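You operate a simulated robot arm through the tools that you are given. There is no shell and no other tool. Be economical: measure what you need, move in short steps, check, and stop when the job is done.

You are at the controls of a simulated two-armed robot. One attempt, no reset.

TASK
Set the size switch by the product card and start the run.
Fine: ZERO the count once, mode RUN, doors shut; leave the machine running.

The check looks at the end state, three seconds after you hand in, the way a careful person would. Anything else that was tipped, shoved, dropped, spilled or broken makes it a failure.

THE ROBOT
Two 6-joint arms with fingered hands on one trunk, on a base that drives. Base frame: it is fixed to the floor where the robot stands at the start and does not move with it; the origin is under the middle of the robot, x ahead of it, y to its left, z up. Lengths are in mm, angles in rad, forces in N, time in s.
The left shoulder is at the start at [50, 170, 1060], the right one opposite. With the tool pointing down near the work surface each hand reaches from about 480 to 760 mm from the robot's upright axis, wherever it stands, measured 20 degrees to its own side. Places, roughly: air knob [800, 200, 1300]; black mode switch [900, -100, 1200]; green start button [900, -100, 1100]; grey zero button [800, 100, 1100]; size switch [900, 0, 1200]; vacuum knob [800, 300, 1300]. Payload 3.5 kg a hand.
The TCP of each hand is the grasp point between the finger pads, 26 mm short of the fingertips. In the tool frame z runs along the fingers and y along their closing line. Largest opening 132 mm; the body of the gripper starts 73 mm behind the TCP. The gripper is a hand of 3 fingers: y runs from the thumb to the fingers, the wrist lies at [0, 0, -234] in the tool frame.
Orientation is told as [roll, pitch, yaw] about the base's x, y, z axes, in that order, counted from this pose: with the fingers straight down and closing along the base's y, the tool's x points along the base's -x, its y along +y and its z along -z.

THE INTERFACE
- The arms move only by the tool servo_tool. It takes "left_increments", "right_increments" or both (then of equal length, played together; a hand with none holds still); each is a list of rows, each a list of 6 numbers: the shift along the base's x, y, z in mm, then the turn, a rotation vector about the base's x, y, z in rad. In form: [[tx, ty, tz, rx, ry, rz], ...]. A call has 1 to 8 rows; each row is the pose to reach, as a shift and turn from the pose commanded when the call began. Rows are played at 5 a second. More than 50 mm and 0.15 rad between two rows, and nothing of the call is played. A pose out of reach is approached as far as the arm can. The call stops where the force on the tool passes 40 N (or 10 N more than at its start, if that is more) or the arm is blocked; 0.2 s more then pass. In this call time passes only in rows, and 0.2 s behind the last. It gives the time, the measured TCP pose, the force on the tool (base axes), the opening and the grip force at its end, in the units of the frame above (readings bear some noise), with the torque about the TCP (base axes, N m) and any sound that the robot's microphone picked up.
- Cameras (640 x 400 px; columns grow to the right, rows downward): "scene" is now at [29.2, -18.7, 1666.3]; the picture's right is [-0.18, -0.98, 0.00], its down [-0.53, 0.10, -0.84] and it looks along [0.83, -0.15, -0.54] (base axes); focal length 295 px, centre (320, 200). "left" rides on the left gripper at [-62, 3, -92] in its tool frame; the picture's right is [-0.05, -1.00, 0.00], its down [0.83, -0.04, -0.56] and it looks along [0.55, -0.03, 0.83] (tool axes); focal length 230 px, centre (320, 200). "right" rides on the right gripper at [62, 3, -92] in its tool frame; the picture's right is [-0.05, 1.00, 0.00], its down [-0.83, -0.04, -0.56] and it looks along [-0.55, -0.03, 0.83] (tool axes); focal length 230 px, centre (320, 200). There is no depth. A picture from a camera that has moved, and an enlarged one, comes with that camera's place and axes in the base frame and with its lens. The place of the scene camera against the robot may be out by one fixed shift of up to 25 mm in any direction.
- grab_frame(camera): a new picture of that camera. It takes no simulated time.
- raise_lower(by): slides the trunk up (or, below 0, down) by that many mm; the arms and the scene camera ride with it, the base frame stays. It gives what a move gives, with no picture.
- base_move(legs): drives the robot by 1 to 6 legs, each [ahead, left, turn to the left] in mm, mm and rad, along the robot's own axes; the way and the turn of a leg run together, so that a leg with both is an arc; at most 1500 mm and 3.142 rad a leg. The arms and the cameras ride along, it lands a little off, and it stops where it bumps. It gives what a move gives.
- set_fingers(finger1, finger2, thumb_bend, hand): sets how far each is bent, from 0 (flat) to 1 (curled in); at 0.3 the hand is open as for a grip, at 0.7 the pads meet at the TCP. One left out holds its place. A second passes; each finger stops where it meets its share of the squeeze, and holds until it gets a number again. It is the only way to open and close the hand. It gives what a move gives, with no picture; readings hold the bend of each and the force on the fingers (four entries, about 0 where the hand has none), thumb and palm.
- turn_head(pan, tilt): turns the head with the scene camera to pan (to the left, within 1.501 rad either way) and tilt (down, from -0.506 to 1.204), counted from straight ahead of the robot. It gives what a move gives.
- inspect(camera, box): a new picture of the part [left, top, right, bottom] of that camera's present view, enlarged. It takes no simulated time.
- job_done(): hands the job in; it is judged then, once.

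Work in short steps. Places have to be worked out from the pictures, the camera data and where the tool is seen: move nearer, look again, correct. Check each grasp and each placing, and mend what went wrong. You have 120 turns and 108 pictures in all, those below and enlarged ones among them. Open the grippers and draw the arms clear of the work before you hand the job in, unless the task says otherwise; then end with one line.

The tools are called after "Emit:" as name(argument=value, ...) on one line, values as JSON. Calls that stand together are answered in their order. servo_tool: Moves the arms, as the interface text tells. Its arguments: {"type":"object","properties":{"left_increments":{"type":"array","items":{"type":"array","items":{"type":"number"}}},"right_increments":{"type":"array","items":{"type":"array","items":{"type":"number"}}}},"required":[]} The other tools are called the same way: raise_lower (by) slides the trunk up or down; set_fingers (finger1, finger2, thumb_bend, hand) moves the fingers one by one; base_move (legs) drives the base; turn_head (pan, tilt) turns the head that bears the scene camera; grab_frame (camera) takes a picture; inspect (camera, box) takes an enlarged picture of a part of a camera's view; job_done () hands the job in.

At the start:

```text
t: 0.0
left_tool_pos: [652.6, 155.1, 998.8]
left_orientation: [-0.002, 0.0, 0.0]
left_ft_force: [0.6, -1.3, -0.3]
left_wrist_torque: [-0.03, -0.03, -0.01]
left_opening: 131.9
left_grasp_force: 0.1
left_shape: jaw
left_bend: [0.3, 0.3, 0.3]
left_finger forces: [0.0, 0.0, 0.1, 0.0, 0.1, 0.0]
right_tool_pos: [575.0, -343.3, 1149.9]
right_orientation: [-0.001, 0.0, 0.0]
right_ft_force: [-0.1, 0.6, -0.1]
right_wrist_torque: [0.02, 0.01, 0.02]
right_opening: 131.9
right_grasp_force: 0.0
right_shape: jaw
right_bend: [0.3, 0.3, 0.3]
right_finger forces: [0.0, 0.0, 0.0, 0.0, 0.0, 0.0]
trunk travel left (down, up): [-675.0, 35.0]
robot x, y, heading: [1.0, -1.5, -0.0]
head pan, tilt: [-0.185, 0.574]
```

scene: 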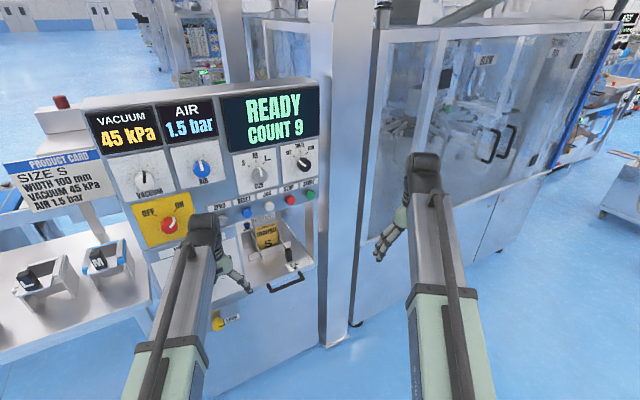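
right: 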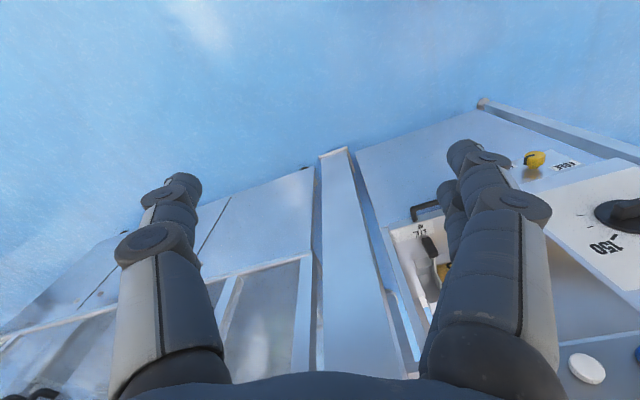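
left: 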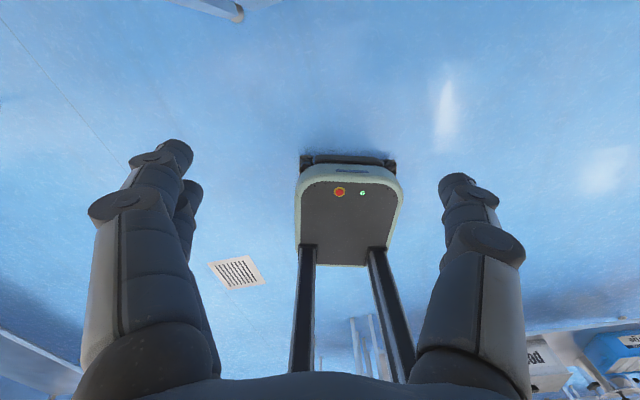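

The panel is in view; I enlarge the display/knobs, the product card and the lower buttons/drawer area.

Emit:
inspect(camera="scene", box=[210, 130, 330, 205])

Emit:
inspect(camera="scene", box=[0, 90, 200, 215])

Emit:
inspect(camera="scene", box=[200, 195, 360, 345])

Emit:
inspect(camera="scene", box=[360, 20, 600, 170])

```text
5.33 times, centred on (270, 168) of scene
camera zoom: at [29.2, -18.7, 1666.3], right [-0.18, -0.98, 0.0], down [-0.53, 0.1, -0.84], along [0.83, -0.15, -0.54], focal length 1572 px, centre (587, 373)
```

zoom: 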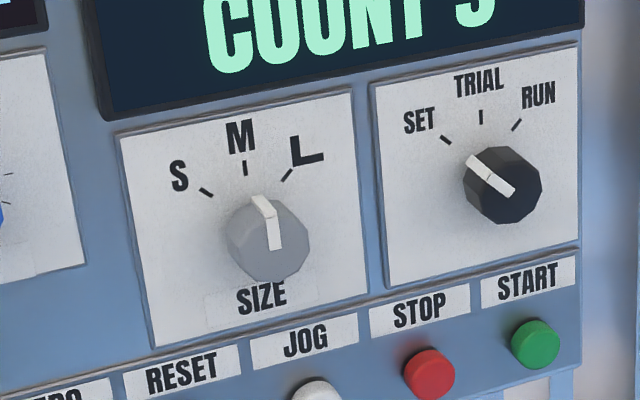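

```text
3.20 times, centred on (100, 152) of scene
camera zoom: at [29.2, -18.7, 1666.3], right [-0.18, -0.98, 0.0], down [-0.53, 0.1, -0.84], along [0.83, -0.15, -0.54], focal length 943 px, centre (1024, 352)
```

zoom: 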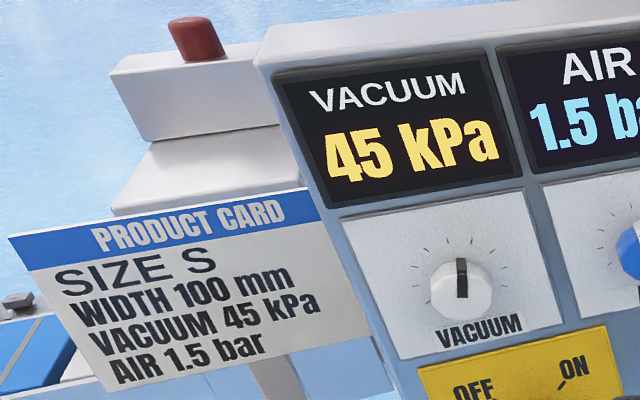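

```text
2.67 times, centred on (280, 270) of scene
camera zoom: at [29.2, -18.7, 1666.3], right [-0.18, -0.98, 0.0], down [-0.53, 0.1, -0.84], along [0.83, -0.15, -0.54], focal length 786 px, centre (427, 13)
```

zoom: 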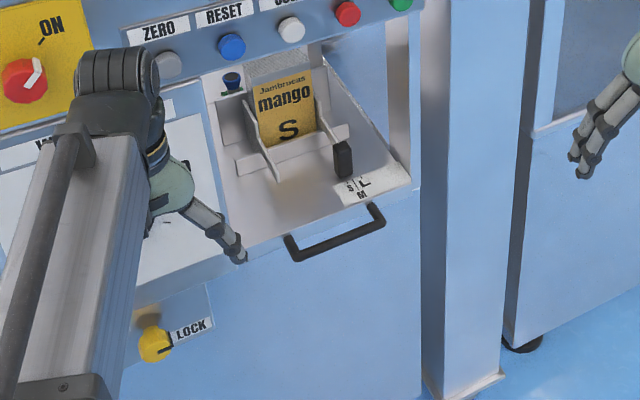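

```text
2.67 times, centred on (480, 95) of scene
camera zoom: at [29.2, -18.7, 1666.3], right [-0.18, -0.98, 0.0], down [-0.53, 0.1, -0.84], along [0.83, -0.15, -0.54], focal length 786 px, centre (-107, 480)
```

zoom: 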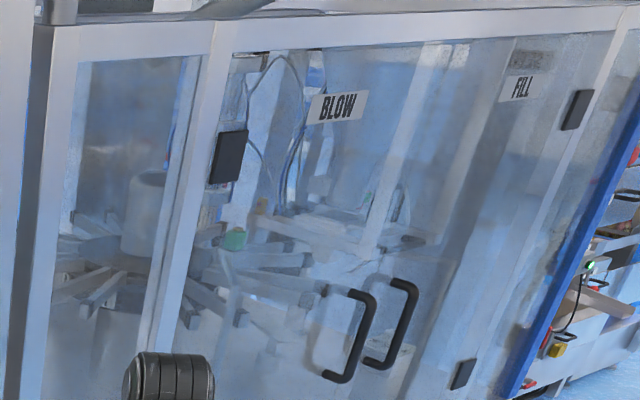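

Card: SIZE S; size switch seems at M, mode at SET. The left arm hides part of the panel (ZERO, WIDTH), so I draw it back and up, then look.

Emit:
servo_tool(left_increments=[[-40, 0, 20, 0, 0, 0], [-80, 0, 60, 0, 0, 0], [-100, 40, 100, 0, 0, 0], [-110, 80, 140, 0, 0, 0], [-120, 120, 180, 0, 0, 0], [-130, 160, 200, 0, 0, 0]])

Emit:
turn_head(pan=0.15, tilt=0.55)

Emit:
grab_frame(camera="scene")

```text
refused: row 2 steps farther than a row can; nothing moved
```

```text
t: 0.8
left_tool_pos: [651.5, 155.4, 1000.0]
left_orientation: [0.001, -0.001, 0.0]
left_ft_force: [0.3, 0.2, -0.5]
left_wrist_torque: [0.0, -0.03, -0.01]
left_opening: 132.3
left_grasp_force: 0.0
left_shape: jaw
left_bend: [0.3, 0.3, 0.3]
left_finger forces: [0.1, 0.0, 0.1, 0.0, 0.0, 0.0]
right_tool_pos: [574.7, -342.5, 1149.2]
right_orientation: [0.0, 0.002, 0.0]
right_ft_force: [-0.7, -1.2, 0.0]
right_wrist_torque: [0.04, 0.0, 0.0]
right_opening: 131.8
right_grasp_force: 0.0
right_shape: jaw
right_bend: [0.3, 0.3, 0.3]
right_finger forces: [0.0, 0.0, 0.0, 0.0, 0.0, 0.0]
trunk travel left (down, up): [-675.0, 35.0]
robot x, y, heading: [-2.4, 0.3, 0.002]
head pan, tilt: [0.15, 0.55]
```

```text
100 pictures are left
camera scene: at [30.4, 11.0, 1668.5], right [0.15, -0.99, 0.0], down [-0.52, -0.08, -0.85], along [0.84, 0.13, -0.52], focal length 295 px, centre (320, 200)
```

scene: 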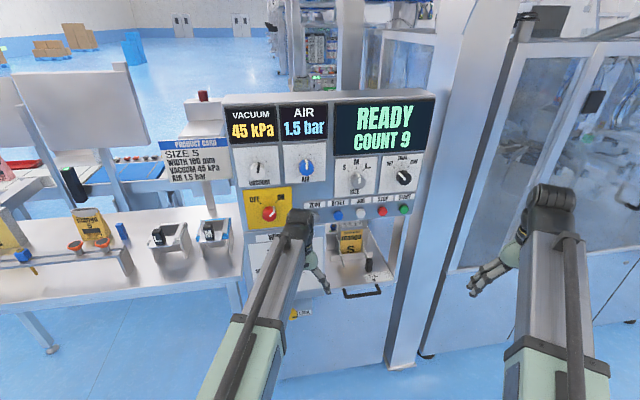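

The step was too long (norm >50); I redo it with smaller rows.

Emit:
servo_tool(left_increments=[[-40, 0, 20, 0, 0, 0], [-75, 0, 50, 0, 0, 0], [-95, 25, 85, 0, 0, 0], [-105, 55, 120, 0, 0, 0], [-110, 95, 140, 0, 0, 0], [-120, 135, 160, 0, 0, 0], [-120, 175, 180, 0, 0, 0]])

Emit:
grab_frame(camera="scene")

Emit:
inspect(camera="scene", box=[220, 140, 440, 330])

```text
t: 2.4
left_tool_pos: [531.8, 327.9, 1179.9]
left_orientation: [-0.002, 0.002, 0.001]
left_ft_force: [-0.5, -0.1, 0.3]
left_wrist_torque: [0.02, -0.01, 0.0]
left_opening: 131.8
left_grasp_force: 0.0
left_shape: jaw
left_bend: [0.3, 0.3, 0.3]
left_finger forces: [0.0, 0.0, 0.0, 0.0, 0.1, 0.0]
right_tool_pos: [574.8, -341.3, 1150.0]
right_orientation: [0.002, 0.001, 0.001]
right_ft_force: [0.6, 0.5, -0.6]
right_wrist_torque: [-0.03, 0.01, -0.03]
right_opening: 131.9
right_grasp_force: 0.0
right_shape: jaw
right_bend: [0.3, 0.3, 0.3]
right_finger forces: [0.0, 0.0, 0.0, 0.0, 0.0, 0.0]
trunk travel left (down, up): [-675.0, 35.0]
robot x, y, heading: [-2.8, 3.1, -0.004]
head pan, tilt: [0.15, 0.55]
```

```text
99 pictures are left
camera scene: at [30.5, 11.7, 1668.5], right [0.15, -0.99, 0.0], down [-0.52, -0.08, -0.85], along [0.84, 0.13, -0.52], focal length 295 px, centre (320, 200)
```

scene: 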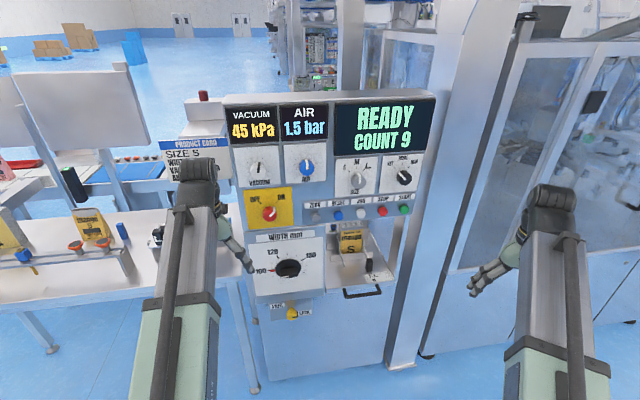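

```text
2.11 times, centred on (330, 235) of scene
camera zoom: at [30.5, 11.7, 1668.5], right [0.15, -0.99, 0.0], down [-0.52, -0.08, -0.85], along [0.84, 0.13, -0.52], focal length 621 px, centre (299, 126)
```

zoom: 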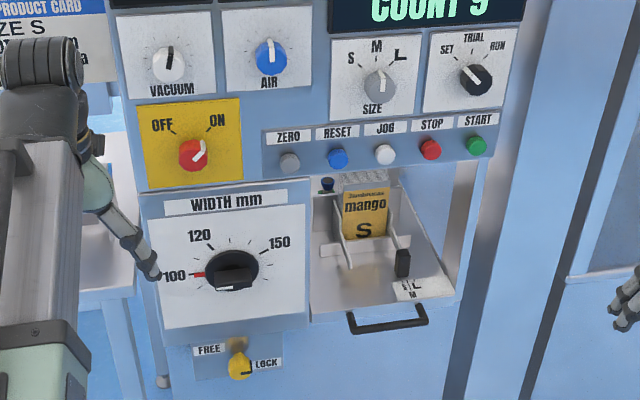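

Power ON, width 100, vac 45, air 1.5 already match; only size/mode/zero/start remain. I turn the left hand to point forwards at the panel so that its camera can look at the controls.

Emit:
servo_tool(left_increments=[[0, -10, 10, 0, -0.14, 0], [10, -30, 20, 0, -0.28, 0], [20, -50, 30, 0, -0.42, 0], [35, -70, 40, 0, -0.56, 0], [50, -90, 50, 0, -0.7, 0], [65, -110, 60, 0, -0.84, 0], [80, -125, 70, 0, -0.98, 0], [100, -140, 80, 0, -1.12, 0]])

Emit:
servo_tool(left_increments=[[10, 0, 0, 0, -0.14, 0], [20, 0, 0, 0, -0.28, 0], [40, 0, 0, 0, -0.42, 0], [50, 0, 0, 0, -0.45, 0]])

Emit:
grab_frame(camera="left")

Emit:
grab_frame(camera="scene")

```text
t: 4.2
left_tool_pos: [645.1, 189.0, 1265.1]
left_orientation: [0.0, -1.12, -0.001]
left_ft_force: [-0.5, -0.2, 0.4]
left_wrist_torque: [-0.01, 0.03, -0.02]
left_opening: 131.9
left_grasp_force: 0.0
left_shape: jaw
left_bend: [0.3, 0.3, 0.3]
left_finger forces: [0.0, 0.1, 0.0, 0.0, 0.1, 0.0]
left hand out of reach, approached as far as the arm can: row 7, 8
right_tool_pos: [575.3, -341.8, 1150.0]
right_orientation: [0.0, 0.001, -0.001]
right_ft_force: [-0.7, 0.1, -0.1]
right_wrist_torque: [0.02, 0.02, 0.0]
right_opening: 131.9
right_grasp_force: 0.2
right_shape: jaw
right_bend: [0.3, 0.3, 0.3]
right_finger forces: [0.0, 0.0, 0.0, 0.0, 0.0, 0.1]
trunk travel left (down, up): [-675.0, 35.0]
robot x, y, heading: [3.4, -1.0, -0.002]
head pan, tilt: [0.15, 0.55]
```

```text
t: 5.2
left_tool_pos: [700.5, 190.9, 1266.1]
left_orientation: [2.039, -1.573, -2.039]
left_ft_force: [0.0, 0.8, -0.8]
left_wrist_torque: [-0.03, 0.0, -0.01]
left_opening: 131.9
left_grasp_force: 0.1
left_shape: jaw
left_bend: [0.3, 0.3, 0.3]
left_finger forces: [0.1, 0.1, 0.0, 0.1, 0.0, 0.0]
left hand out of reach, approached as far as the arm can: row 1, 2, 3, 4
right_tool_pos: [576.1, -342.7, 1149.7]
right_orientation: [0.0, -0.002, 0.0]
right_ft_force: [-0.4, 0.5, -0.4]
right_wrist_torque: [0.01, 0.01, -0.01]
right_opening: 131.9
right_grasp_force: 0.1
right_shape: jaw
right_bend: [0.3, 0.3, 0.3]
right_finger forces: [0.1, 0.0, 0.1, 0.1, 0.0, 0.0]
trunk travel left (down, up): [-675.0, 35.0]
robot x, y, heading: [-0.7, 2.2, 0.003]
head pan, tilt: [0.15, 0.55]
```

```text
97 pictures are left
camera left: at [608.7, 192.5, 1328.8], right [0.0, -1.0, 0.05], down [-0.56, -0.04, -0.83], along [0.83, -0.03, -0.55], focal length 230 px, centre (320, 200)
```

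left: 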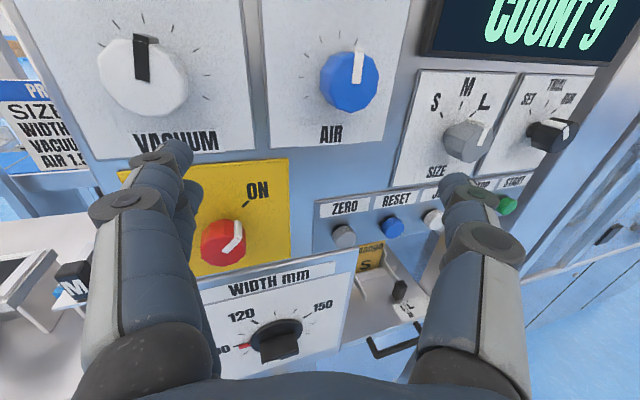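

```text
96 pictures are left
camera scene: at [30.3, 11.1, 1668.5], right [0.15, -0.99, 0.0], down [-0.52, -0.08, -0.85], along [0.84, 0.13, -0.52], focal length 295 px, centre (320, 200)
```

scene: 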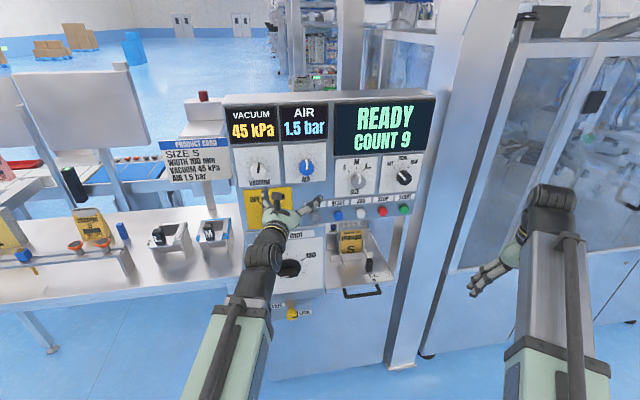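

Triangulating: the panel is turned about 21.5° (facing -x,-y), size knob ≈ (870,17,1247), mode ≈ (921,-127,1249), zero ≈ (822,152,1133), start ≈ (942,-152,1116). I shift the base 150 right and turn the left hand square to the panel in front of the size knob.

Emit:
base_move(legs=[[0, -150, 0]])

Emit:
servo_tool(left_increments=[[10, -10, -3, 0, 0, 0.1], [20, -20, -6, 0, 0, 0.2], [30, -40, -9, 0, 0, 0.3], [40, -60, -13, 0, 0, 0.375]])

Emit:
grab_frame(camera="left")

```text
t: 6.6
left_tool_pos: [700.8, 35.2, 1267.0]
left_orientation: [1.04, -1.568, -1.041]
left_ft_force: [-0.3, 0.2, 0.4]
left_wrist_torque: [0.01, 0.01, 0.02]
left_opening: 132.0
left_grasp_force: 0.0
left_shape: jaw
left_bend: [0.3, 0.3, 0.3]
left_finger forces: [0.0, 0.0, 0.1, 0.1, 0.0, 0.0]
right_tool_pos: [574.3, -496.2, 1149.1]
right_orientation: [0.001, 0.0, -0.002]
right_ft_force: [0.5, -0.8, 0.4]
right_wrist_torque: [0.04, -0.01, 0.01]
right_opening: 131.9
right_grasp_force: 0.1
right_shape: jaw
right_bend: [0.3, 0.3, 0.3]
right_finger forces: [0.0, 0.0, 0.1, 0.1, 0.0, 0.0]
trunk travel left (down, up): [-675.0, 35.0]
robot x, y, heading: [0.8, -152.1, -0.004]
head pan, tilt: [0.15, 0.55]
```

```text
t: 7.6
left_tool_pos: [740.4, -22.9, 1251.6]
left_orientation: [-1.566, -1.569, 1.94]
left_ft_force: [0.5, 0.7, -0.3]
left_wrist_torque: [-0.02, -0.02, 0.0]
left_opening: 132.0
left_grasp_force: 0.1
left_shape: jaw
left_bend: [0.3, 0.3, 0.3]
left_finger forces: [0.0, 0.0, 0.0, 0.0, 0.0, 0.0]
left hand out of reach, approached as far as the arm can: row 1, 2
right_tool_pos: [574.8, -494.8, 1151.0]
right_orientation: [0.001, 0.001, 0.0]
right_ft_force: [-0.3, 0.5, -0.3]
right_wrist_torque: [0.03, 0.0, -0.04]
right_opening: 131.8
right_grasp_force: 0.2
right_shape: jaw
right_bend: [0.3, 0.3, 0.3]
right_finger forces: [0.1, 0.1, 0.0, 0.0, 0.0, 0.1]
trunk travel left (down, up): [-675.0, 35.0]
robot x, y, heading: [1.2, -153.3, 0.002]
head pan, tilt: [0.15, 0.55]
```

```text
95 pictures are left
camera left: at [654.3, -54.9, 1314.6], right [0.37, -0.93, 0.05], down [-0.5, -0.24, -0.83], along [0.78, 0.28, -0.55], focal length 230 px, centre (320, 200)
```

left: 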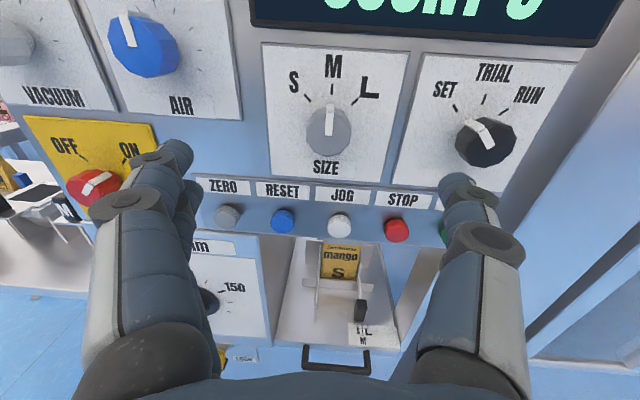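

Two views agree: size knob face ≈ (872,17,1245), mode ≈ (930,-133,1245), zero ≈ (845,148,1114), knob about 44 mm wide, pointing to M. I align and advance to about 65 mm short of the knob face.

Emit:
servo_tool(left_increments=[[4, -11, -6, 0, 0, 0], [37, 3, -6, 0, 0, 0], [70, 16, -6, 0, 0, 0]])

Emit:
grab_frame(camera="left")

```text
t: 8.4
left_tool_pos: [810.2, -6.6, 1248.2]
left_orientation: [0.379, -1.57, -0.004]
left_ft_force: [0.6, -0.7, -0.3]
left_wrist_torque: [0.01, 0.01, 0.0]
left_opening: 131.7
left_grasp_force: 0.0
left_shape: jaw
left_bend: [0.3, 0.3, 0.3]
left_finger forces: [0.0, 0.0, 0.0, 0.0, 0.1, 0.1]
right_tool_pos: [574.9, -495.7, 1150.7]
right_orientation: [-0.001, 0.0, -0.003]
right_ft_force: [0.0, -0.3, 0.4]
right_wrist_torque: [-0.03, -0.01, 0.01]
right_opening: 131.9
right_grasp_force: 0.1
right_shape: jaw
right_bend: [0.3, 0.3, 0.3]
right_finger forces: [0.0, 0.1, 0.0, 0.0, 0.0, 0.0]
trunk travel left (down, up): [-675.0, 35.0]
robot x, y, heading: [-0.1, -154.2, -0.002]
head pan, tilt: [0.15, 0.55]
```

```text
94 pictures are left
camera left: at [725.2, -38.3, 1310.1], right [0.36, -0.93, 0.05], down [-0.5, -0.24, -0.83], along [0.78, 0.28, -0.56], focal length 230 px, centre (320, 200)
```

left: 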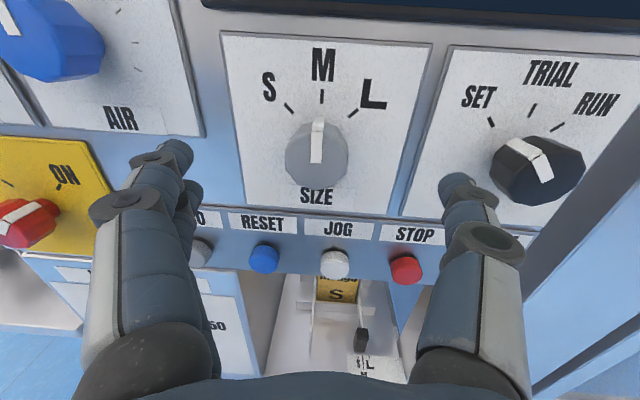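

Aligned on the knob (66 mm to the face). I narrow the hand and then advance so that the fingertips reach about 18 mm over the knob's rim.

Emit:
set_fingers(hand="left", finger1=0.45, finger2=0.45, thumb_bend=0.45)

Emit:
servo_tool(left_increments=[[18, 7, -5, 0, 0, 0], [36, 14, -5, 0, 0, 0], [54, 21, -5, 0, 0, 0]])

Emit:
grab_frame(camera="left")

```text
t: 9.4
left_tool_pos: [810.2, -6.0, 1247.5]
left_orientation: [0.136, -1.572, 0.241]
left_ft_force: [-0.4, -0.4, -0.1]
left_wrist_torque: [0.0, 0.02, 0.0]
left_opening: 85.4
left_grasp_force: 0.0
left_shape: fingers
left_bend: [0.45, 0.45, 0.45]
left_finger forces: [0.0, 0.1, 0.0, 0.2, 0.1, 0.1]
right_tool_pos: [575.4, -495.7, 1149.6]
right_orientation: [0.001, 0.001, -0.002]
right_ft_force: [-0.8, -0.1, 0.4]
right_wrist_torque: [0.05, -0.02, 0.02]
right_opening: 132.0
right_grasp_force: 0.1
right_shape: jaw
right_bend: [0.3, 0.3, 0.3]
right_finger forces: [0.0, 0.0, 0.0, 0.0, 0.0, 0.1]
trunk travel left (down, up): [-675.0, 35.0]
robot x, y, heading: [-1.7, -155.0, 0.0]
head pan, tilt: [0.15, 0.55]
```

```text
t: 10.2
left_tool_pos: [860.8, 12.0, 1243.3]
left_orientation: [0.42, -1.57, -0.047]
left_ft_force: [-15.3, -3.3, -2.6]
left_wrist_torque: [0.11, 0.11, -0.76]
left_opening: 85.1
left_grasp_force: 7.0
left_shape: fingers
left_bend: [0.45, 0.45, 0.45]
left_finger forces: [0.0, 0.0, 0.0, 0.1, 15.1, 0.0]
right_tool_pos: [571.8, -496.1, 1150.4]
right_orientation: [0.0, -0.001, -0.002]
right_ft_force: [0.0, -0.6, 0.3]
right_wrist_torque: [0.0, 0.0, 0.02]
right_opening: 131.8
right_grasp_force: 0.2
right_shape: jaw
right_bend: [0.3, 0.3, 0.3]
right_finger forces: [0.0, 0.0, 0.1, 0.1, 0.0, 0.0]
trunk travel left (down, up): [-675.0, 35.0]
robot x, y, heading: [4.9, -153.8, -0.003]
head pan, tilt: [0.15, 0.55]
```

```text
93 pictures are left
camera left: at [775.1, -18.7, 1304.8], right [0.36, -0.93, 0.05], down [-0.5, -0.24, -0.83], along [0.78, 0.28, -0.55], focal length 230 px, centre (320, 200)
```

left: 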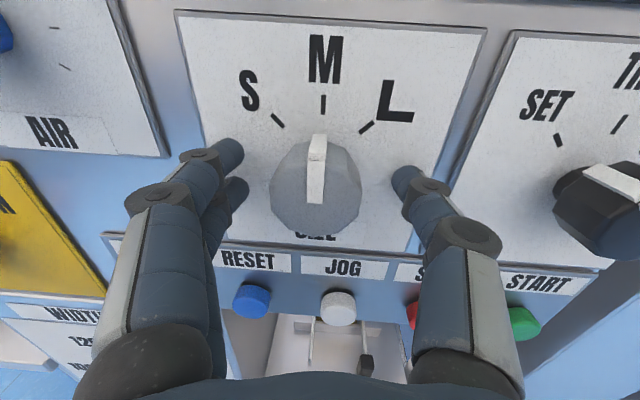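

The thumb tip touches the plate lightly; the knob lies centred between the pads. I back off 5 mm and close gently.

Emit:
servo_tool(left_increments=[[-5, -2, 0, 0, 0, 0]])

Emit:
set_fingers(hand="left", finger1=0.62, finger2=0.62, thumb_bend=0.62)

Emit:
grab_frame(camera="left")

```text
t: 10.6
left_tool_pos: [858.3, 12.6, 1243.1]
left_orientation: [-0.127, -1.57, 0.501]
left_ft_force: [-0.6, -0.6, 0.1]
left_wrist_torque: [0.02, -0.04, 0.01]
left_opening: 85.3
left_grasp_force: 0.2
left_shape: fingers
left_bend: [0.45, 0.45, 0.45]
left_finger forces: [0.1, 0.1, 0.0, 0.0, 0.0, 0.1]
right_tool_pos: [575.2, -494.9, 1149.8]
right_orientation: [0.0, -0.001, -0.003]
right_ft_force: [-0.4, 0.4, 1.0]
right_wrist_torque: [-0.01, -0.02, 0.01]
right_opening: 131.6
right_grasp_force: 0.0
right_shape: jaw
right_bend: [0.3, 0.3, 0.3]
right_finger forces: [0.1, 0.1, 0.0, 0.1, 0.0, 0.0]
trunk travel left (down, up): [-675.0, 35.0]
robot x, y, heading: [0.7, -151.0, 0.001]
head pan, tilt: [0.15, 0.55]
```

```text
t: 11.6
left_tool_pos: [857.9, 13.2, 1242.0]
left_orientation: [-0.039, -1.568, 0.413]
left_ft_force: [1.1, 1.2, 1.1]
left_wrist_torque: [0.02, -0.05, 0.0]
left_opening: 40.8
left_grasp_force: 4.5
left_shape: fingers
left_bend: [0.58, 0.59, 0.6]
left_finger forces: [3.5, 1.9, 0.1, 0.0, 4.1, 0.1]
right_tool_pos: [574.8, -494.6, 1150.1]
right_orientation: [-0.001, 0.0, 0.001]
right_ft_force: [-0.6, 0.0, 0.2]
right_wrist_torque: [0.0, 0.02, 0.0]
right_opening: 131.8
right_grasp_force: 0.1
right_shape: jaw
right_bend: [0.3, 0.3, 0.3]
right_finger forces: [0.0, 0.0, 0.1, 0.1, 0.0, 0.0]
trunk travel left (down, up): [-675.0, 35.0]
robot x, y, heading: [2.6, -152.3, -0.001]
head pan, tilt: [0.15, 0.55]
```

```text
92 pictures are left
camera left: at [772.3, -19.5, 1304.2], right [0.37, -0.93, 0.05], down [-0.5, -0.24, -0.83], along [0.78, 0.28, -0.56], focal length 230 px, centre (320, 200)
```

left: 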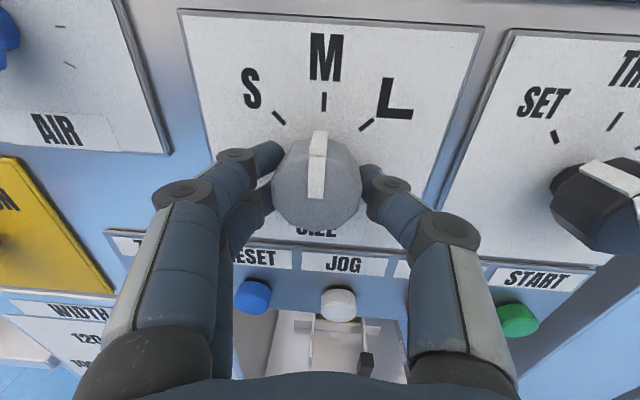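

Gripped around the knob with light force; I squeeze a bit more and turn counter-clockwise about 45° around the tool axis.

Emit:
set_fingers(hand="left", finger1=0.68, finger2=0.68, thumb_bend=0.68)

Emit:
servo_tool(left_increments=[[0, 0, 0, -0.121, -0.048, 0], [0, 0, 0, -0.242, -0.095, 0], [0, 0, 0, -0.363, -0.143, 0], [0, 0, 0, -0.484, -0.19, 0], [0, 0, 0, -0.605, -0.238, 0], [0, 0, 0, -0.73, -0.287, 0]])

Emit:
grab_frame(camera="left")

```text
t: 12.6
left_tool_pos: [858.5, 12.5, 1241.5]
left_orientation: [-0.041, -1.57, 0.415]
left_ft_force: [3.4, 3.0, 2.2]
left_wrist_torque: [0.02, -0.04, 0.03]
left_opening: 39.2
left_grasp_force: 13.2
left_shape: fingers
left_bend: [0.59, 0.6, 0.63]
left_finger forces: [7.6, 5.6, 0.0, 0.0, 11.5, 0.0]
right_tool_pos: [575.1, -493.9, 1150.6]
right_orientation: [-0.001, -0.001, 0.0]
right_ft_force: [0.2, 0.4, 0.3]
right_wrist_torque: [-0.03, 0.03, 0.0]
right_opening: 132.0
right_grasp_force: 0.1
right_shape: jaw
right_bend: [0.3, 0.3, 0.3]
right_finger forces: [0.0, 0.1, 0.0, 0.0, 0.0, 0.0]
trunk travel left (down, up): [-675.0, 35.0]
robot x, y, heading: [-1.1, -154.5, 0.001]
head pan, tilt: [0.15, 0.55]
```

```text
t: 14.0
left_tool_pos: [844.6, 84.2, 1305.4]
left_orientation: [-1.449, -0.834, 1.757]
left_ft_force: [-5.5, -3.0, 2.1]
left_wrist_torque: [0.05, -0.12, -0.04]
left_opening: 11.3
left_grasp_force: 3.1
left_shape: fingers
left_bend: [0.68, 0.68, 0.68]
left_finger forces: [0.0, 0.0, 0.0, 0.0, 6.2, 0.0]
left hand out of reach, approached as far as the arm can: row 1, 2, 3, 4, 5, 6
right_tool_pos: [573.0, -494.7, 1151.3]
right_orientation: [0.001, -0.001, -0.002]
right_ft_force: [-1.1, -0.3, 0.1]
right_wrist_torque: [0.03, 0.0, 0.0]
right_opening: 132.1
right_grasp_force: 0.1
right_shape: jaw
right_bend: [0.3, 0.3, 0.3]
right_finger forces: [0.0, 0.1, 0.1, 0.0, 0.0, 0.1]
trunk travel left (down, up): [-675.0, 35.0]
robot x, y, heading: [-0.5, -150.4, 0.003]
head pan, tilt: [0.15, 0.55]
```

```text
91 pictures are left
camera left: at [748.7, 100.6, 1357.0], right [0.25, -0.67, 0.7], down [-0.42, -0.73, -0.54], along [0.87, -0.16, -0.46], focal length 230 px, centre (320, 200)
```

left: 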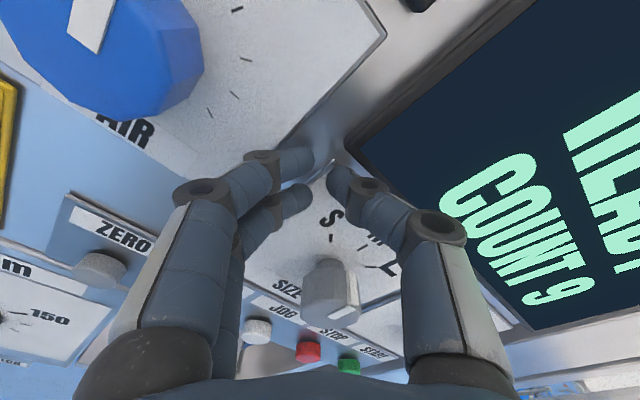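

The roll was out of reach in that direction and the hand slid off, now resting between AIR plate and display. I back straight out and then look at what the knob did.

Emit:
servo_tool(left_increments=[[-18, -7, 0, 0, 0, 0], [-46, -18, 0, 0, 0, 0], [-92, -37, 0, 0, 0, 0]])

Emit:
grab_frame(camera="left")

Emit:
grab_frame(camera="scene")

```text
t: 14.8
left_tool_pos: [753.0, 49.8, 1310.1]
left_orientation: [-1.441, -0.839, 1.741]
left_ft_force: [0.1, -0.2, 0.5]
left_wrist_torque: [-0.01, -0.02, 0.03]
left_opening: 11.2
left_grasp_force: 0.0
left_shape: fingers
left_bend: [0.68, 0.68, 0.68]
left_finger forces: [0.1, 0.1, 0.0, 0.0, 0.0, 0.1]
left hand out of reach, approached as far as the arm can: row 3
right_tool_pos: [573.4, -494.9, 1149.5]
right_orientation: [0.0, -0.001, -0.003]
right_ft_force: [0.4, -1.0, -0.3]
right_wrist_torque: [0.04, 0.0, 0.0]
right_opening: 131.7
right_grasp_force: 0.1
right_shape: jaw
right_bend: [0.3, 0.3, 0.3]
right_finger forces: [0.1, 0.1, 0.0, 0.0, 0.0, 0.1]
trunk travel left (down, up): [-675.0, 35.0]
robot x, y, heading: [1.2, -151.5, 0.005]
head pan, tilt: [0.15, 0.55]
```

```text
90 pictures are left
camera left: at [658.1, 67.2, 1362.5], right [0.25, -0.67, 0.7], down [-0.43, -0.72, -0.54], along [0.87, -0.17, -0.47], focal length 230 px, centre (320, 200)
```

left: 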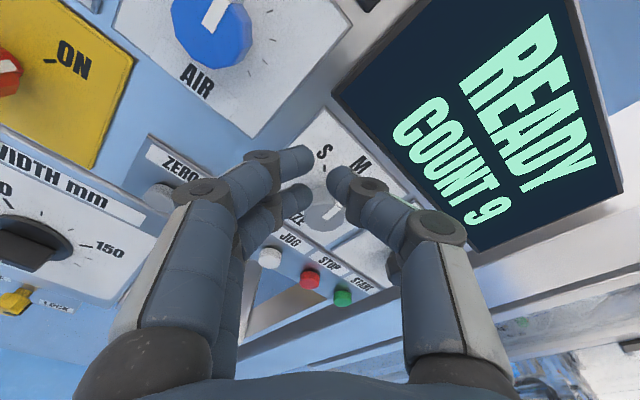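

```text
89 pictures are left
camera scene: at [29.3, -141.9, 1668.5], right [0.15, -0.99, 0.0], down [-0.52, -0.08, -0.85], along [0.84, 0.13, -0.52], focal length 295 px, centre (320, 200)
```

scene: 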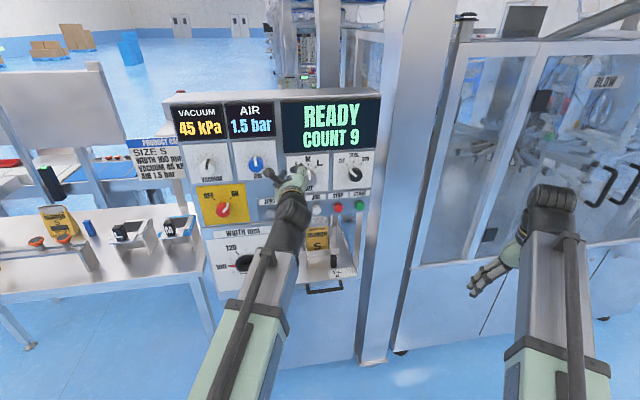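

I roll the hand back and on to the other side (clockwise pre-roll), to test reach there, coming in front of the size knob.

Emit:
servo_tool(left_increments=[[6, -8, -8, 0.135, 0.053, 0], [12, -16, -17, 0.27, 0.106, 0], [18, -24, -25, 0.405, 0.159, 0], [24, -32, -34, 0.54, 0.212, 0], [30, -40, -43, 0.675, 0.265, 0], [36, -48, -52, 0.81, 0.318, 0], [42, -55, -60, 0.945, 0.371, 0], [47, -60, -67, 1.07, 0.42, 0]])

Emit:
grab_frame(camera="left")

```text
t: 16.6
left_tool_pos: [801.3, -10.5, 1241.9]
left_orientation: [1.285, -1.127, -0.9]
left_ft_force: [-0.3, -0.1, 0.3]
left_wrist_torque: [0.04, -0.01, -0.01]
left_opening: 11.1
left_grasp_force: 0.0
left_shape: fingers
left_bend: [0.68, 0.68, 0.68]
left_finger forces: [0.1, 0.0, 0.0, 0.0, 0.0, 0.0]
right_tool_pos: [574.6, -494.3, 1149.9]
right_orientation: [-0.001, -0.001, -0.002]
right_ft_force: [0.7, -0.2, 0.9]
right_wrist_torque: [0.01, -0.01, 0.02]
right_opening: 131.6
right_grasp_force: 0.0
right_shape: jaw
right_bend: [0.3, 0.3, 0.3]
right_finger forces: [0.0, 0.0, 0.0, 0.0, 0.0, 0.1]
trunk travel left (down, up): [-675.0, 35.0]
robot x, y, heading: [2.0, -150.4, -0.002]
head pan, tilt: [0.15, 0.55]
```

```text
88 pictures are left
camera left: at [734.5, -66.1, 1310.9], right [0.33, -0.87, -0.37], down [-0.71, 0.02, -0.7], along [0.62, 0.49, -0.61], focal length 230 px, centre (320, 200)
```

left: 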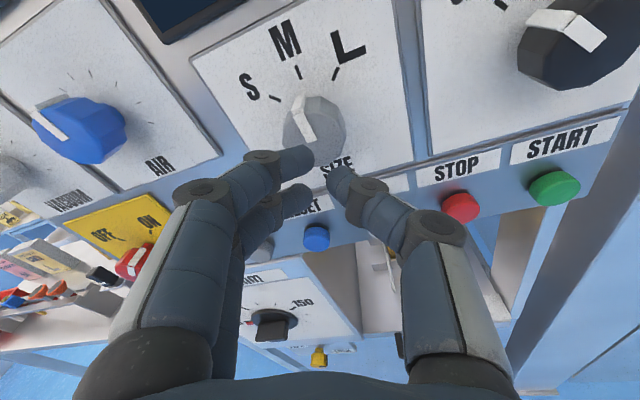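

Clockwise pre-roll is reachable. I roll another 0.5 and open the fingers around the knob size, aligning to the knob axis.

Emit:
servo_tool(left_increments=[[0, 0, 0, 0.13, 0.051, 0], [0, 0, 0, 0.26, 0.102, 0], [0, 0, 0, 0.39, 0.153, 0], [0, 0, 0, 0.465, 0.183, 0]])

Emit:
set_fingers(hand="left", finger1=0.45, finger2=0.45, thumb_bend=0.45)

Emit:
grab_frame(camera="left")

```text
t: 17.6
left_tool_pos: [803.7, -11.5, 1243.2]
left_orientation: [1.459, -0.638, -1.04]
left_ft_force: [-0.3, -0.8, 0.1]
left_wrist_torque: [0.03, 0.01, -0.01]
left_opening: 11.1
left_grasp_force: 0.0
left_shape: fingers
left_bend: [0.68, 0.68, 0.68]
left_finger forces: [0.2, 0.1, 0.0, 0.0, 0.0, 0.0]
right_tool_pos: [574.0, -496.0, 1149.3]
right_orientation: [-0.001, 0.001, -0.002]
right_ft_force: [0.0, -0.5, -0.1]
right_wrist_torque: [-0.01, 0.03, 0.01]
right_opening: 131.9
right_grasp_force: 0.1
right_shape: jaw
right_bend: [0.3, 0.3, 0.3]
right_finger forces: [0.0, 0.0, 0.0, 0.1, 0.0, 0.0]
trunk travel left (down, up): [-675.0, 35.0]
robot x, y, heading: [1.5, -152.4, 0.001]
head pan, tilt: [0.15, 0.55]
```

```text
t: 18.6
left_tool_pos: [802.7, -10.6, 1243.8]
left_orientation: [1.457, -0.64, -1.039]
left_ft_force: [0.0, -0.1, 0.5]
left_wrist_torque: [0.02, 0.02, 0.03]
left_opening: 84.2
left_grasp_force: 0.0
left_shape: fingers
left_bend: [0.45, 0.45, 0.45]
left_finger forces: [0.0, 0.0, 0.0, 0.0, 0.1, 0.0]
right_tool_pos: [573.2, -496.3, 1148.9]
right_orientation: [0.001, 0.001, -0.001]
right_ft_force: [0.5, 0.1, 0.0]
right_wrist_torque: [-0.03, 0.01, -0.03]
right_opening: 132.1
right_grasp_force: 0.1
right_shape: jaw
right_bend: [0.3, 0.3, 0.3]
right_finger forces: [0.0, 0.0, 0.0, 0.0, 0.0, 0.1]
trunk travel left (down, up): [-675.0, 35.0]
robot x, y, heading: [-2.6, -153.2, -0.001]
head pan, tilt: [0.15, 0.55]
```

```text
87 pictures are left
camera left: at [745.9, -94.1, 1291.1], right [0.22, -0.6, -0.76], down [-0.82, 0.3, -0.48], along [0.52, 0.74, -0.43], focal length 230 px, centre (320, 200)
```

left: 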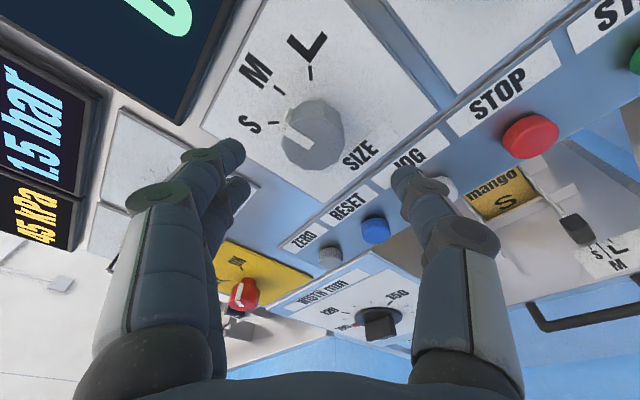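

In position; I advance to the earlier grip point (858,13,1242) and close.

Emit:
servo_tool(left_increments=[[18, 8, -1, 0, 0, 0], [36, 15, -1, 0, 0, 0], [54, 23, -1, 0, 0, 0]])

Emit:
set_fingers(hand="left", finger1=0.68, finger2=0.68, thumb_bend=0.68)

Emit:
grab_frame(camera="left")

```text
t: 19.4
left_tool_pos: [858.4, 11.8, 1242.3]
left_orientation: [1.458, -0.641, -1.039]
left_ft_force: [0.8, -0.6, 0.4]
left_wrist_torque: [-0.03, 0.01, -0.01]
left_opening: 83.7
left_grasp_force: 0.1
left_shape: fingers
left_bend: [0.45, 0.45, 0.45]
left_finger forces: [0.1, 0.0, 0.0, 0.1, 0.0, 0.0]
right_tool_pos: [575.4, -495.4, 1149.2]
right_orientation: [0.001, 0.0, -0.001]
right_ft_force: [-0.2, 0.0, 0.4]
right_wrist_torque: [-0.04, 0.03, 0.01]
right_opening: 131.7
right_grasp_force: 0.1
right_shape: jaw
right_bend: [0.3, 0.3, 0.3]
right_finger forces: [0.1, 0.0, 0.0, 0.1, 0.0, 0.1]
trunk travel left (down, up): [-675.0, 35.0]
robot x, y, heading: [0.3, -148.6, -0.001]
head pan, tilt: [0.15, 0.55]
```

```text
t: 20.4
left_tool_pos: [857.0, 14.4, 1241.2]
left_orientation: [1.456, -0.641, -1.039]
left_ft_force: [4.2, 5.2, 5.8]
left_wrist_torque: [0.03, -0.03, 0.04]
left_opening: 38.9
left_grasp_force: 12.9
left_shape: fingers
left_bend: [0.57, 0.6, 0.63]
left_finger forces: [10.2, 6.9, 0.0, 0.0, 9.5, 0.0]
right_tool_pos: [574.4, -494.8, 1150.5]
right_orientation: [-0.001, 0.0, -0.001]
right_ft_force: [-0.6, -0.2, -0.6]
right_wrist_torque: [0.03, 0.0, 0.02]
right_opening: 131.8
right_grasp_force: 0.0
right_shape: jaw
right_bend: [0.3, 0.3, 0.3]
right_finger forces: [0.0, 0.1, 0.0, 0.1, 0.0, 0.0]
trunk travel left (down, up): [-675.0, 35.0]
robot x, y, heading: [-1.3, -153.6, -0.0]
head pan, tilt: [0.15, 0.55]
```

```text
86 pictures are left
camera left: at [800.8, -69.6, 1289.3], right [0.23, -0.6, -0.76], down [-0.82, 0.3, -0.48], along [0.52, 0.74, -0.43], focal length 230 px, centre (320, 200)
```

left: 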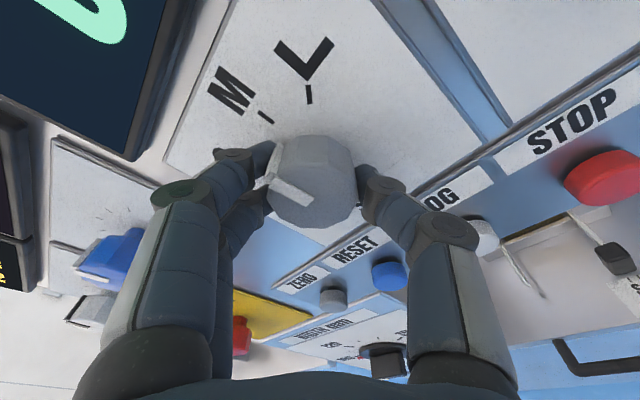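

Firm grip (13 N). I turn counter-clockwise 0.8 rad, ending with the hand upright (reachable).

Emit:
servo_tool(left_increments=[[0, 0, 0, -0.13, -0.051, 0], [0, 0, 0, -0.26, -0.102, 0], [0, 0, 0, -0.39, -0.153, 0], [0, 0, 0, -0.52, -0.204, 0], [0, 0, 0, -0.65, -0.255, 0], [0, 0, 0, -0.75, -0.295, 0]])

Emit:
grab_frame(camera="left")

```text
t: 21.8
left_tool_pos: [857.2, 12.1, 1240.0]
left_orientation: [0.728, -1.399, -0.367]
left_ft_force: [7.5, 2.3, 6.3]
left_wrist_torque: [0.23, -0.02, -0.15]
left_opening: 39.6
left_grasp_force: 13.0
left_shape: fingers
left_bend: [0.58, 0.61, 0.63]
left_finger forces: [10.3, 3.9, 0.1, 0.1, 11.5, 0.0]
right_tool_pos: [575.0, -495.8, 1150.0]
right_orientation: [-0.001, 0.0, -0.001]
right_ft_force: [-0.3, -0.5, 0.6]
right_wrist_torque: [0.0, 0.01, 0.0]
right_opening: 131.9
right_grasp_force: 0.0
right_shape: jaw
right_bend: [0.3, 0.3, 0.3]
right_finger forces: [0.1, 0.0, 0.0, 0.0, 0.1, 0.1]
trunk travel left (down, up): [-675.0, 35.0]
robot x, y, heading: [-0.7, -154.0, -0.003]
head pan, tilt: [0.15, 0.55]
```

```text
85 pictures are left
camera left: at [781.5, -23.0, 1313.7], right [0.35, -0.93, -0.06], down [-0.63, -0.19, -0.75], along [0.69, 0.31, -0.66], focal length 230 px, centre (320, 200)
```

left: 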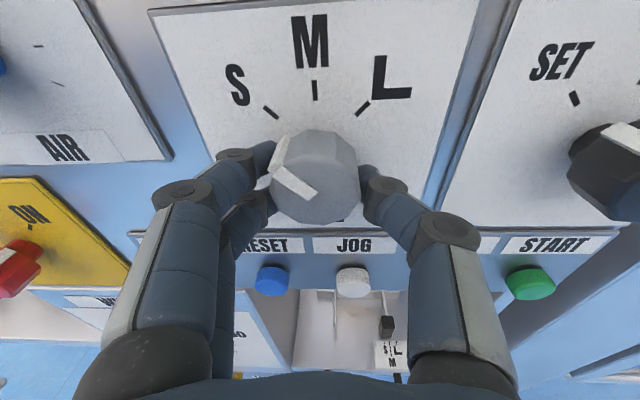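

The pointer now looks turned to S. I release and back off to check.

Emit:
set_fingers(hand="left", finger1=0.45, finger2=0.45, thumb_bend=0.45)

Emit:
servo_tool(left_increments=[[-28, -11, 0, 0, 0, 0], [-56, -22, 0, 0, 0, 0]])

Emit:
grab_frame(camera="left")

```text
t: 22.8
left_tool_pos: [856.1, 12.1, 1240.1]
left_orientation: [0.74, -1.398, -0.376]
left_ft_force: [-0.5, 0.0, -0.1]
left_wrist_torque: [0.0, -0.04, 0.0]
left_opening: 84.0
left_grasp_force: 0.0
left_shape: fingers
left_bend: [0.45, 0.45, 0.45]
left_finger forces: [0.1, 0.0, 0.0, 0.0, 0.0, 0.0]
right_tool_pos: [574.3, -496.1, 1150.2]
right_orientation: [-0.002, 0.001, 0.001]
right_ft_force: [-0.1, -0.2, -0.7]
right_wrist_torque: [0.03, -0.01, -0.02]
right_opening: 131.9
right_grasp_force: 0.1
right_shape: jaw
right_bend: [0.3, 0.3, 0.3]
right_finger forces: [0.0, 0.0, 0.1, 0.0, 0.1, 0.1]
trunk travel left (down, up): [-675.0, 35.0]
robot x, y, heading: [-3.1, -150.5, 0.001]
head pan, tilt: [0.15, 0.55]
```

```text
t: 23.4
left_tool_pos: [801.6, -11.4, 1243.0]
left_orientation: [0.74, -1.399, -0.376]
left_ft_force: [0.9, -0.2, -1.3]
left_wrist_torque: [0.02, 0.02, -0.02]
left_opening: 84.2
left_grasp_force: 0.0
left_shape: fingers
left_bend: [0.45, 0.45, 0.45]
left_finger forces: [0.0, 0.1, 0.1, 0.0, 0.0, 0.0]
right_tool_pos: [575.2, -495.1, 1150.0]
right_orientation: [-0.001, 0.001, 0.0]
right_ft_force: [-0.3, 0.5, 0.6]
right_wrist_torque: [0.03, -0.03, -0.02]
right_opening: 131.7
right_grasp_force: 0.0
right_shape: jaw
right_bend: [0.3, 0.3, 0.3]
right_finger forces: [0.0, 0.0, 0.0, 0.0, 0.0, 0.1]
trunk travel left (down, up): [-675.0, 35.0]
robot x, y, heading: [0.9, -153.3, 0.002]
head pan, tilt: [0.15, 0.55]
```

```text
84 pictures are left
camera left: at [725.7, -45.8, 1316.1], right [0.35, -0.93, -0.06], down [-0.63, -0.19, -0.75], along [0.69, 0.31, -0.65], focal length 230 px, centre (320, 200)
```

left: 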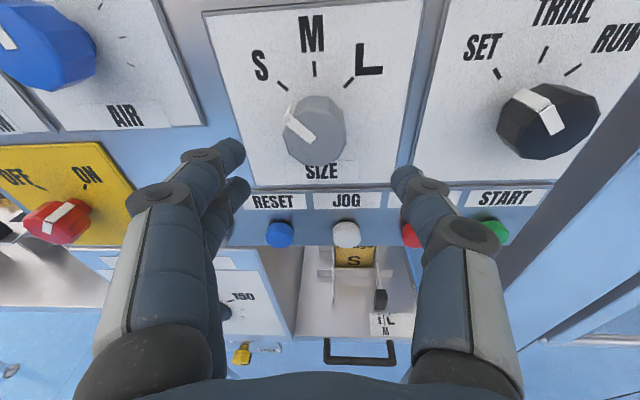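

Size is on S. For the mode knob I drive parallel to the panel by (58,-150) to bring the same arm geometry in front of it.

Emit:
base_move(legs=[[56, -150, 0]])

Emit:
grab_frame(camera="left")

```text
t: 24.8
left_tool_pos: [859.3, -165.7, 1241.6]
left_orientation: [0.745, -1.398, -0.384]
left_ft_force: [-0.9, -0.3, -0.7]
left_wrist_torque: [0.04, 0.01, 0.02]
left_opening: 84.2
left_grasp_force: 0.1
left_shape: fingers
left_bend: [0.45, 0.45, 0.45]
left_finger forces: [0.0, 0.0, 0.0, 0.0, 0.1, 0.0]
right_tool_pos: [631.2, -650.5, 1149.3]
right_orientation: [0.003, 0.001, -0.003]
right_ft_force: [0.8, -1.2, -0.6]
right_wrist_torque: [0.06, 0.01, -0.03]
right_opening: 132.3
right_grasp_force: 0.0
right_shape: jaw
right_bend: [0.3, 0.3, 0.3]
right_finger forces: [0.1, 0.1, 0.1, 0.0, 0.0, 0.1]
trunk travel left (down, up): [-675.0, 35.0]
robot x, y, heading: [54.5, -301.6, -0.003]
head pan, tilt: [0.15, 0.55]
```

```text
83 pictures are left
camera left: at [784.2, -200.9, 1315.8], right [0.35, -0.93, -0.07], down [-0.63, -0.18, -0.75], along [0.69, 0.31, -0.65], focal length 230 px, centre (320, 200)
```

left: 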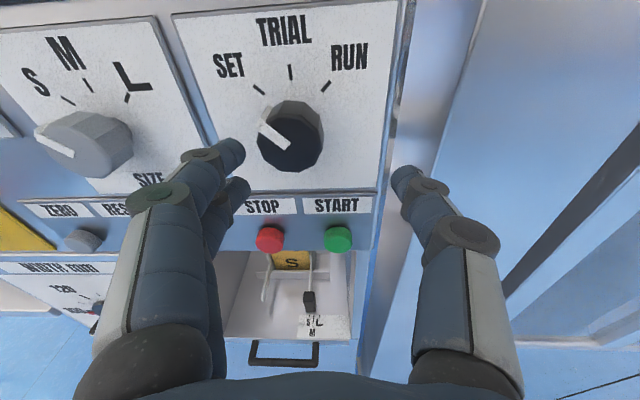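

Re-triangulated, mode knob face ≈ (909,-127,1244), panel yaw nearer 15-16°. I correct yaw/pitch and centre on it 60 mm out.

Emit:
servo_tool(left_increments=[[-4, 11, 1, 0.018, -0.057, -0.045], [-8, 22, 2, 0.036, -0.114, -0.09]])

Emit:
grab_frame(camera="left")

```text
t: 25.4
left_tool_pos: [851.7, -141.8, 1245.3]
left_orientation: [1.511, -1.457, -1.235]
left_ft_force: [0.0, -0.7, 0.1]
left_wrist_torque: [-0.02, -0.02, 0.02]
left_opening: 84.2
left_grasp_force: 0.1
left_shape: fingers
left_bend: [0.45, 0.45, 0.45]
left_finger forces: [0.0, 0.0, 0.0, 0.0, 0.0, 0.0]
right_tool_pos: [629.8, -648.8, 1149.2]
right_orientation: [-0.001, -0.001, -0.006]
right_ft_force: [1.2, 0.4, -0.7]
right_wrist_torque: [0.0, 0.05, 0.0]
right_opening: 131.9
right_grasp_force: 0.0
right_shape: jaw
right_bend: [0.3, 0.3, 0.3]
right_finger forces: [0.1, 0.0, 0.1, 0.0, 0.1, 0.0]
trunk travel left (down, up): [-675.0, 35.0]
robot x, y, heading: [54.8, -301.1, -0.0]
head pan, tilt: [0.15, 0.55]
```

```text
82 pictures are left
camera left: at [764.9, -172.3, 1307.9], right [0.27, -0.96, -0.06], down [-0.55, -0.1, -0.83], along [0.79, 0.26, -0.56], focal length 230 px, centre (320, 200)
```

left: 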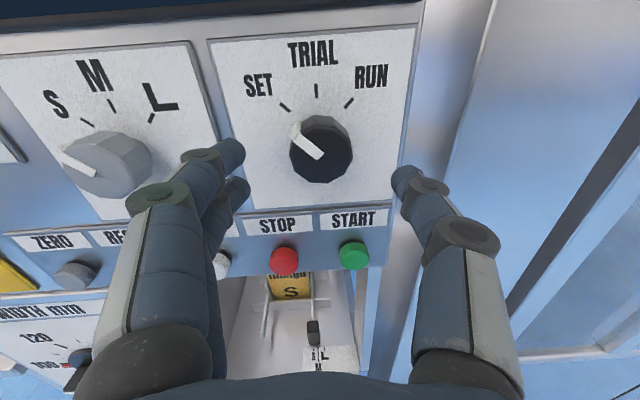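

Well centred. I advance 46 mm and grip.

Emit:
servo_tool(left_increments=[[15, 4, 1, 0, 0, 0], [30, 8, 1, 0, 0, 0], [44, 11, 1, 0, 0, 0]])

Emit:
set_fingers(hand="left", finger1=0.68, finger2=0.68, thumb_bend=0.68)

Emit:
grab_frame(camera="left")

```text
t: 26.2
left_tool_pos: [895.4, -131.1, 1245.7]
left_orientation: [1.508, -1.456, -1.232]
left_ft_force: [-0.2, 0.5, 1.0]
left_wrist_torque: [-0.01, 0.04, 0.01]
left_opening: 84.0
left_grasp_force: 0.0
left_shape: fingers
left_bend: [0.45, 0.45, 0.45]
left_finger forces: [0.0, 0.0, 0.0, 0.1, 0.0, 0.0]
right_tool_pos: [630.6, -648.3, 1150.0]
right_orientation: [0.002, -0.001, -0.005]
right_ft_force: [0.1, 0.6, 0.3]
right_wrist_torque: [0.03, 0.0, 0.01]
right_opening: 132.2
right_grasp_force: 0.2
right_shape: jaw
right_bend: [0.3, 0.3, 0.3]
right_finger forces: [0.0, 0.1, 0.0, 0.0, 0.0, 0.0]
trunk travel left (down, up): [-675.0, 35.0]
robot x, y, heading: [56.7, -302.3, -0.003]
head pan, tilt: [0.15, 0.55]
```

```text
t: 27.2
left_tool_pos: [894.8, -131.4, 1245.7]
left_orientation: [1.506, -1.454, -1.228]
left_ft_force: [1.7, 2.0, 2.0]
left_wrist_torque: [0.03, -0.06, 0.05]
left_opening: 38.3
left_grasp_force: 12.8
left_shape: fingers
left_bend: [0.59, 0.59, 0.62]
left_finger forces: [6.8, 6.8, 0.0, 0.0, 11.8, 0.1]
right_tool_pos: [630.1, -648.6, 1150.9]
right_orientation: [0.002, 0.0, -0.004]
right_ft_force: [0.5, 0.4, -0.2]
right_wrist_torque: [-0.01, -0.02, -0.02]
right_opening: 131.8
right_grasp_force: 0.2
right_shape: jaw
right_bend: [0.3, 0.3, 0.3]
right_finger forces: [0.0, 0.1, 0.0, 0.1, 0.0, 0.0]
trunk travel left (down, up): [-675.0, 35.0]
robot x, y, heading: [58.2, -304.4, -0.002]
head pan, tilt: [0.15, 0.55]
```

```text
81 pictures are left
camera left: at [809.1, -161.5, 1308.5], right [0.27, -0.96, -0.06], down [-0.55, -0.1, -0.83], along [0.79, 0.26, -0.56], focal length 230 px, centre (320, 200)
```

left: 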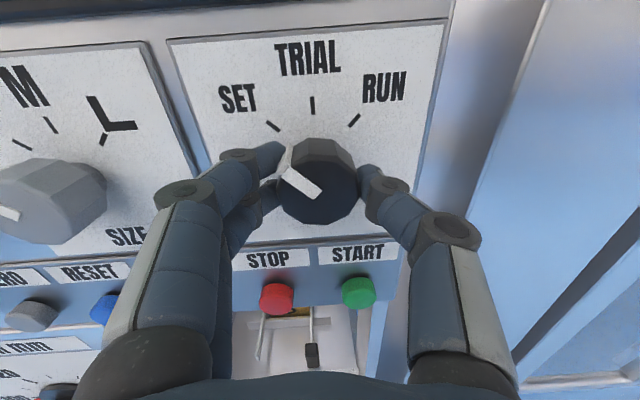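

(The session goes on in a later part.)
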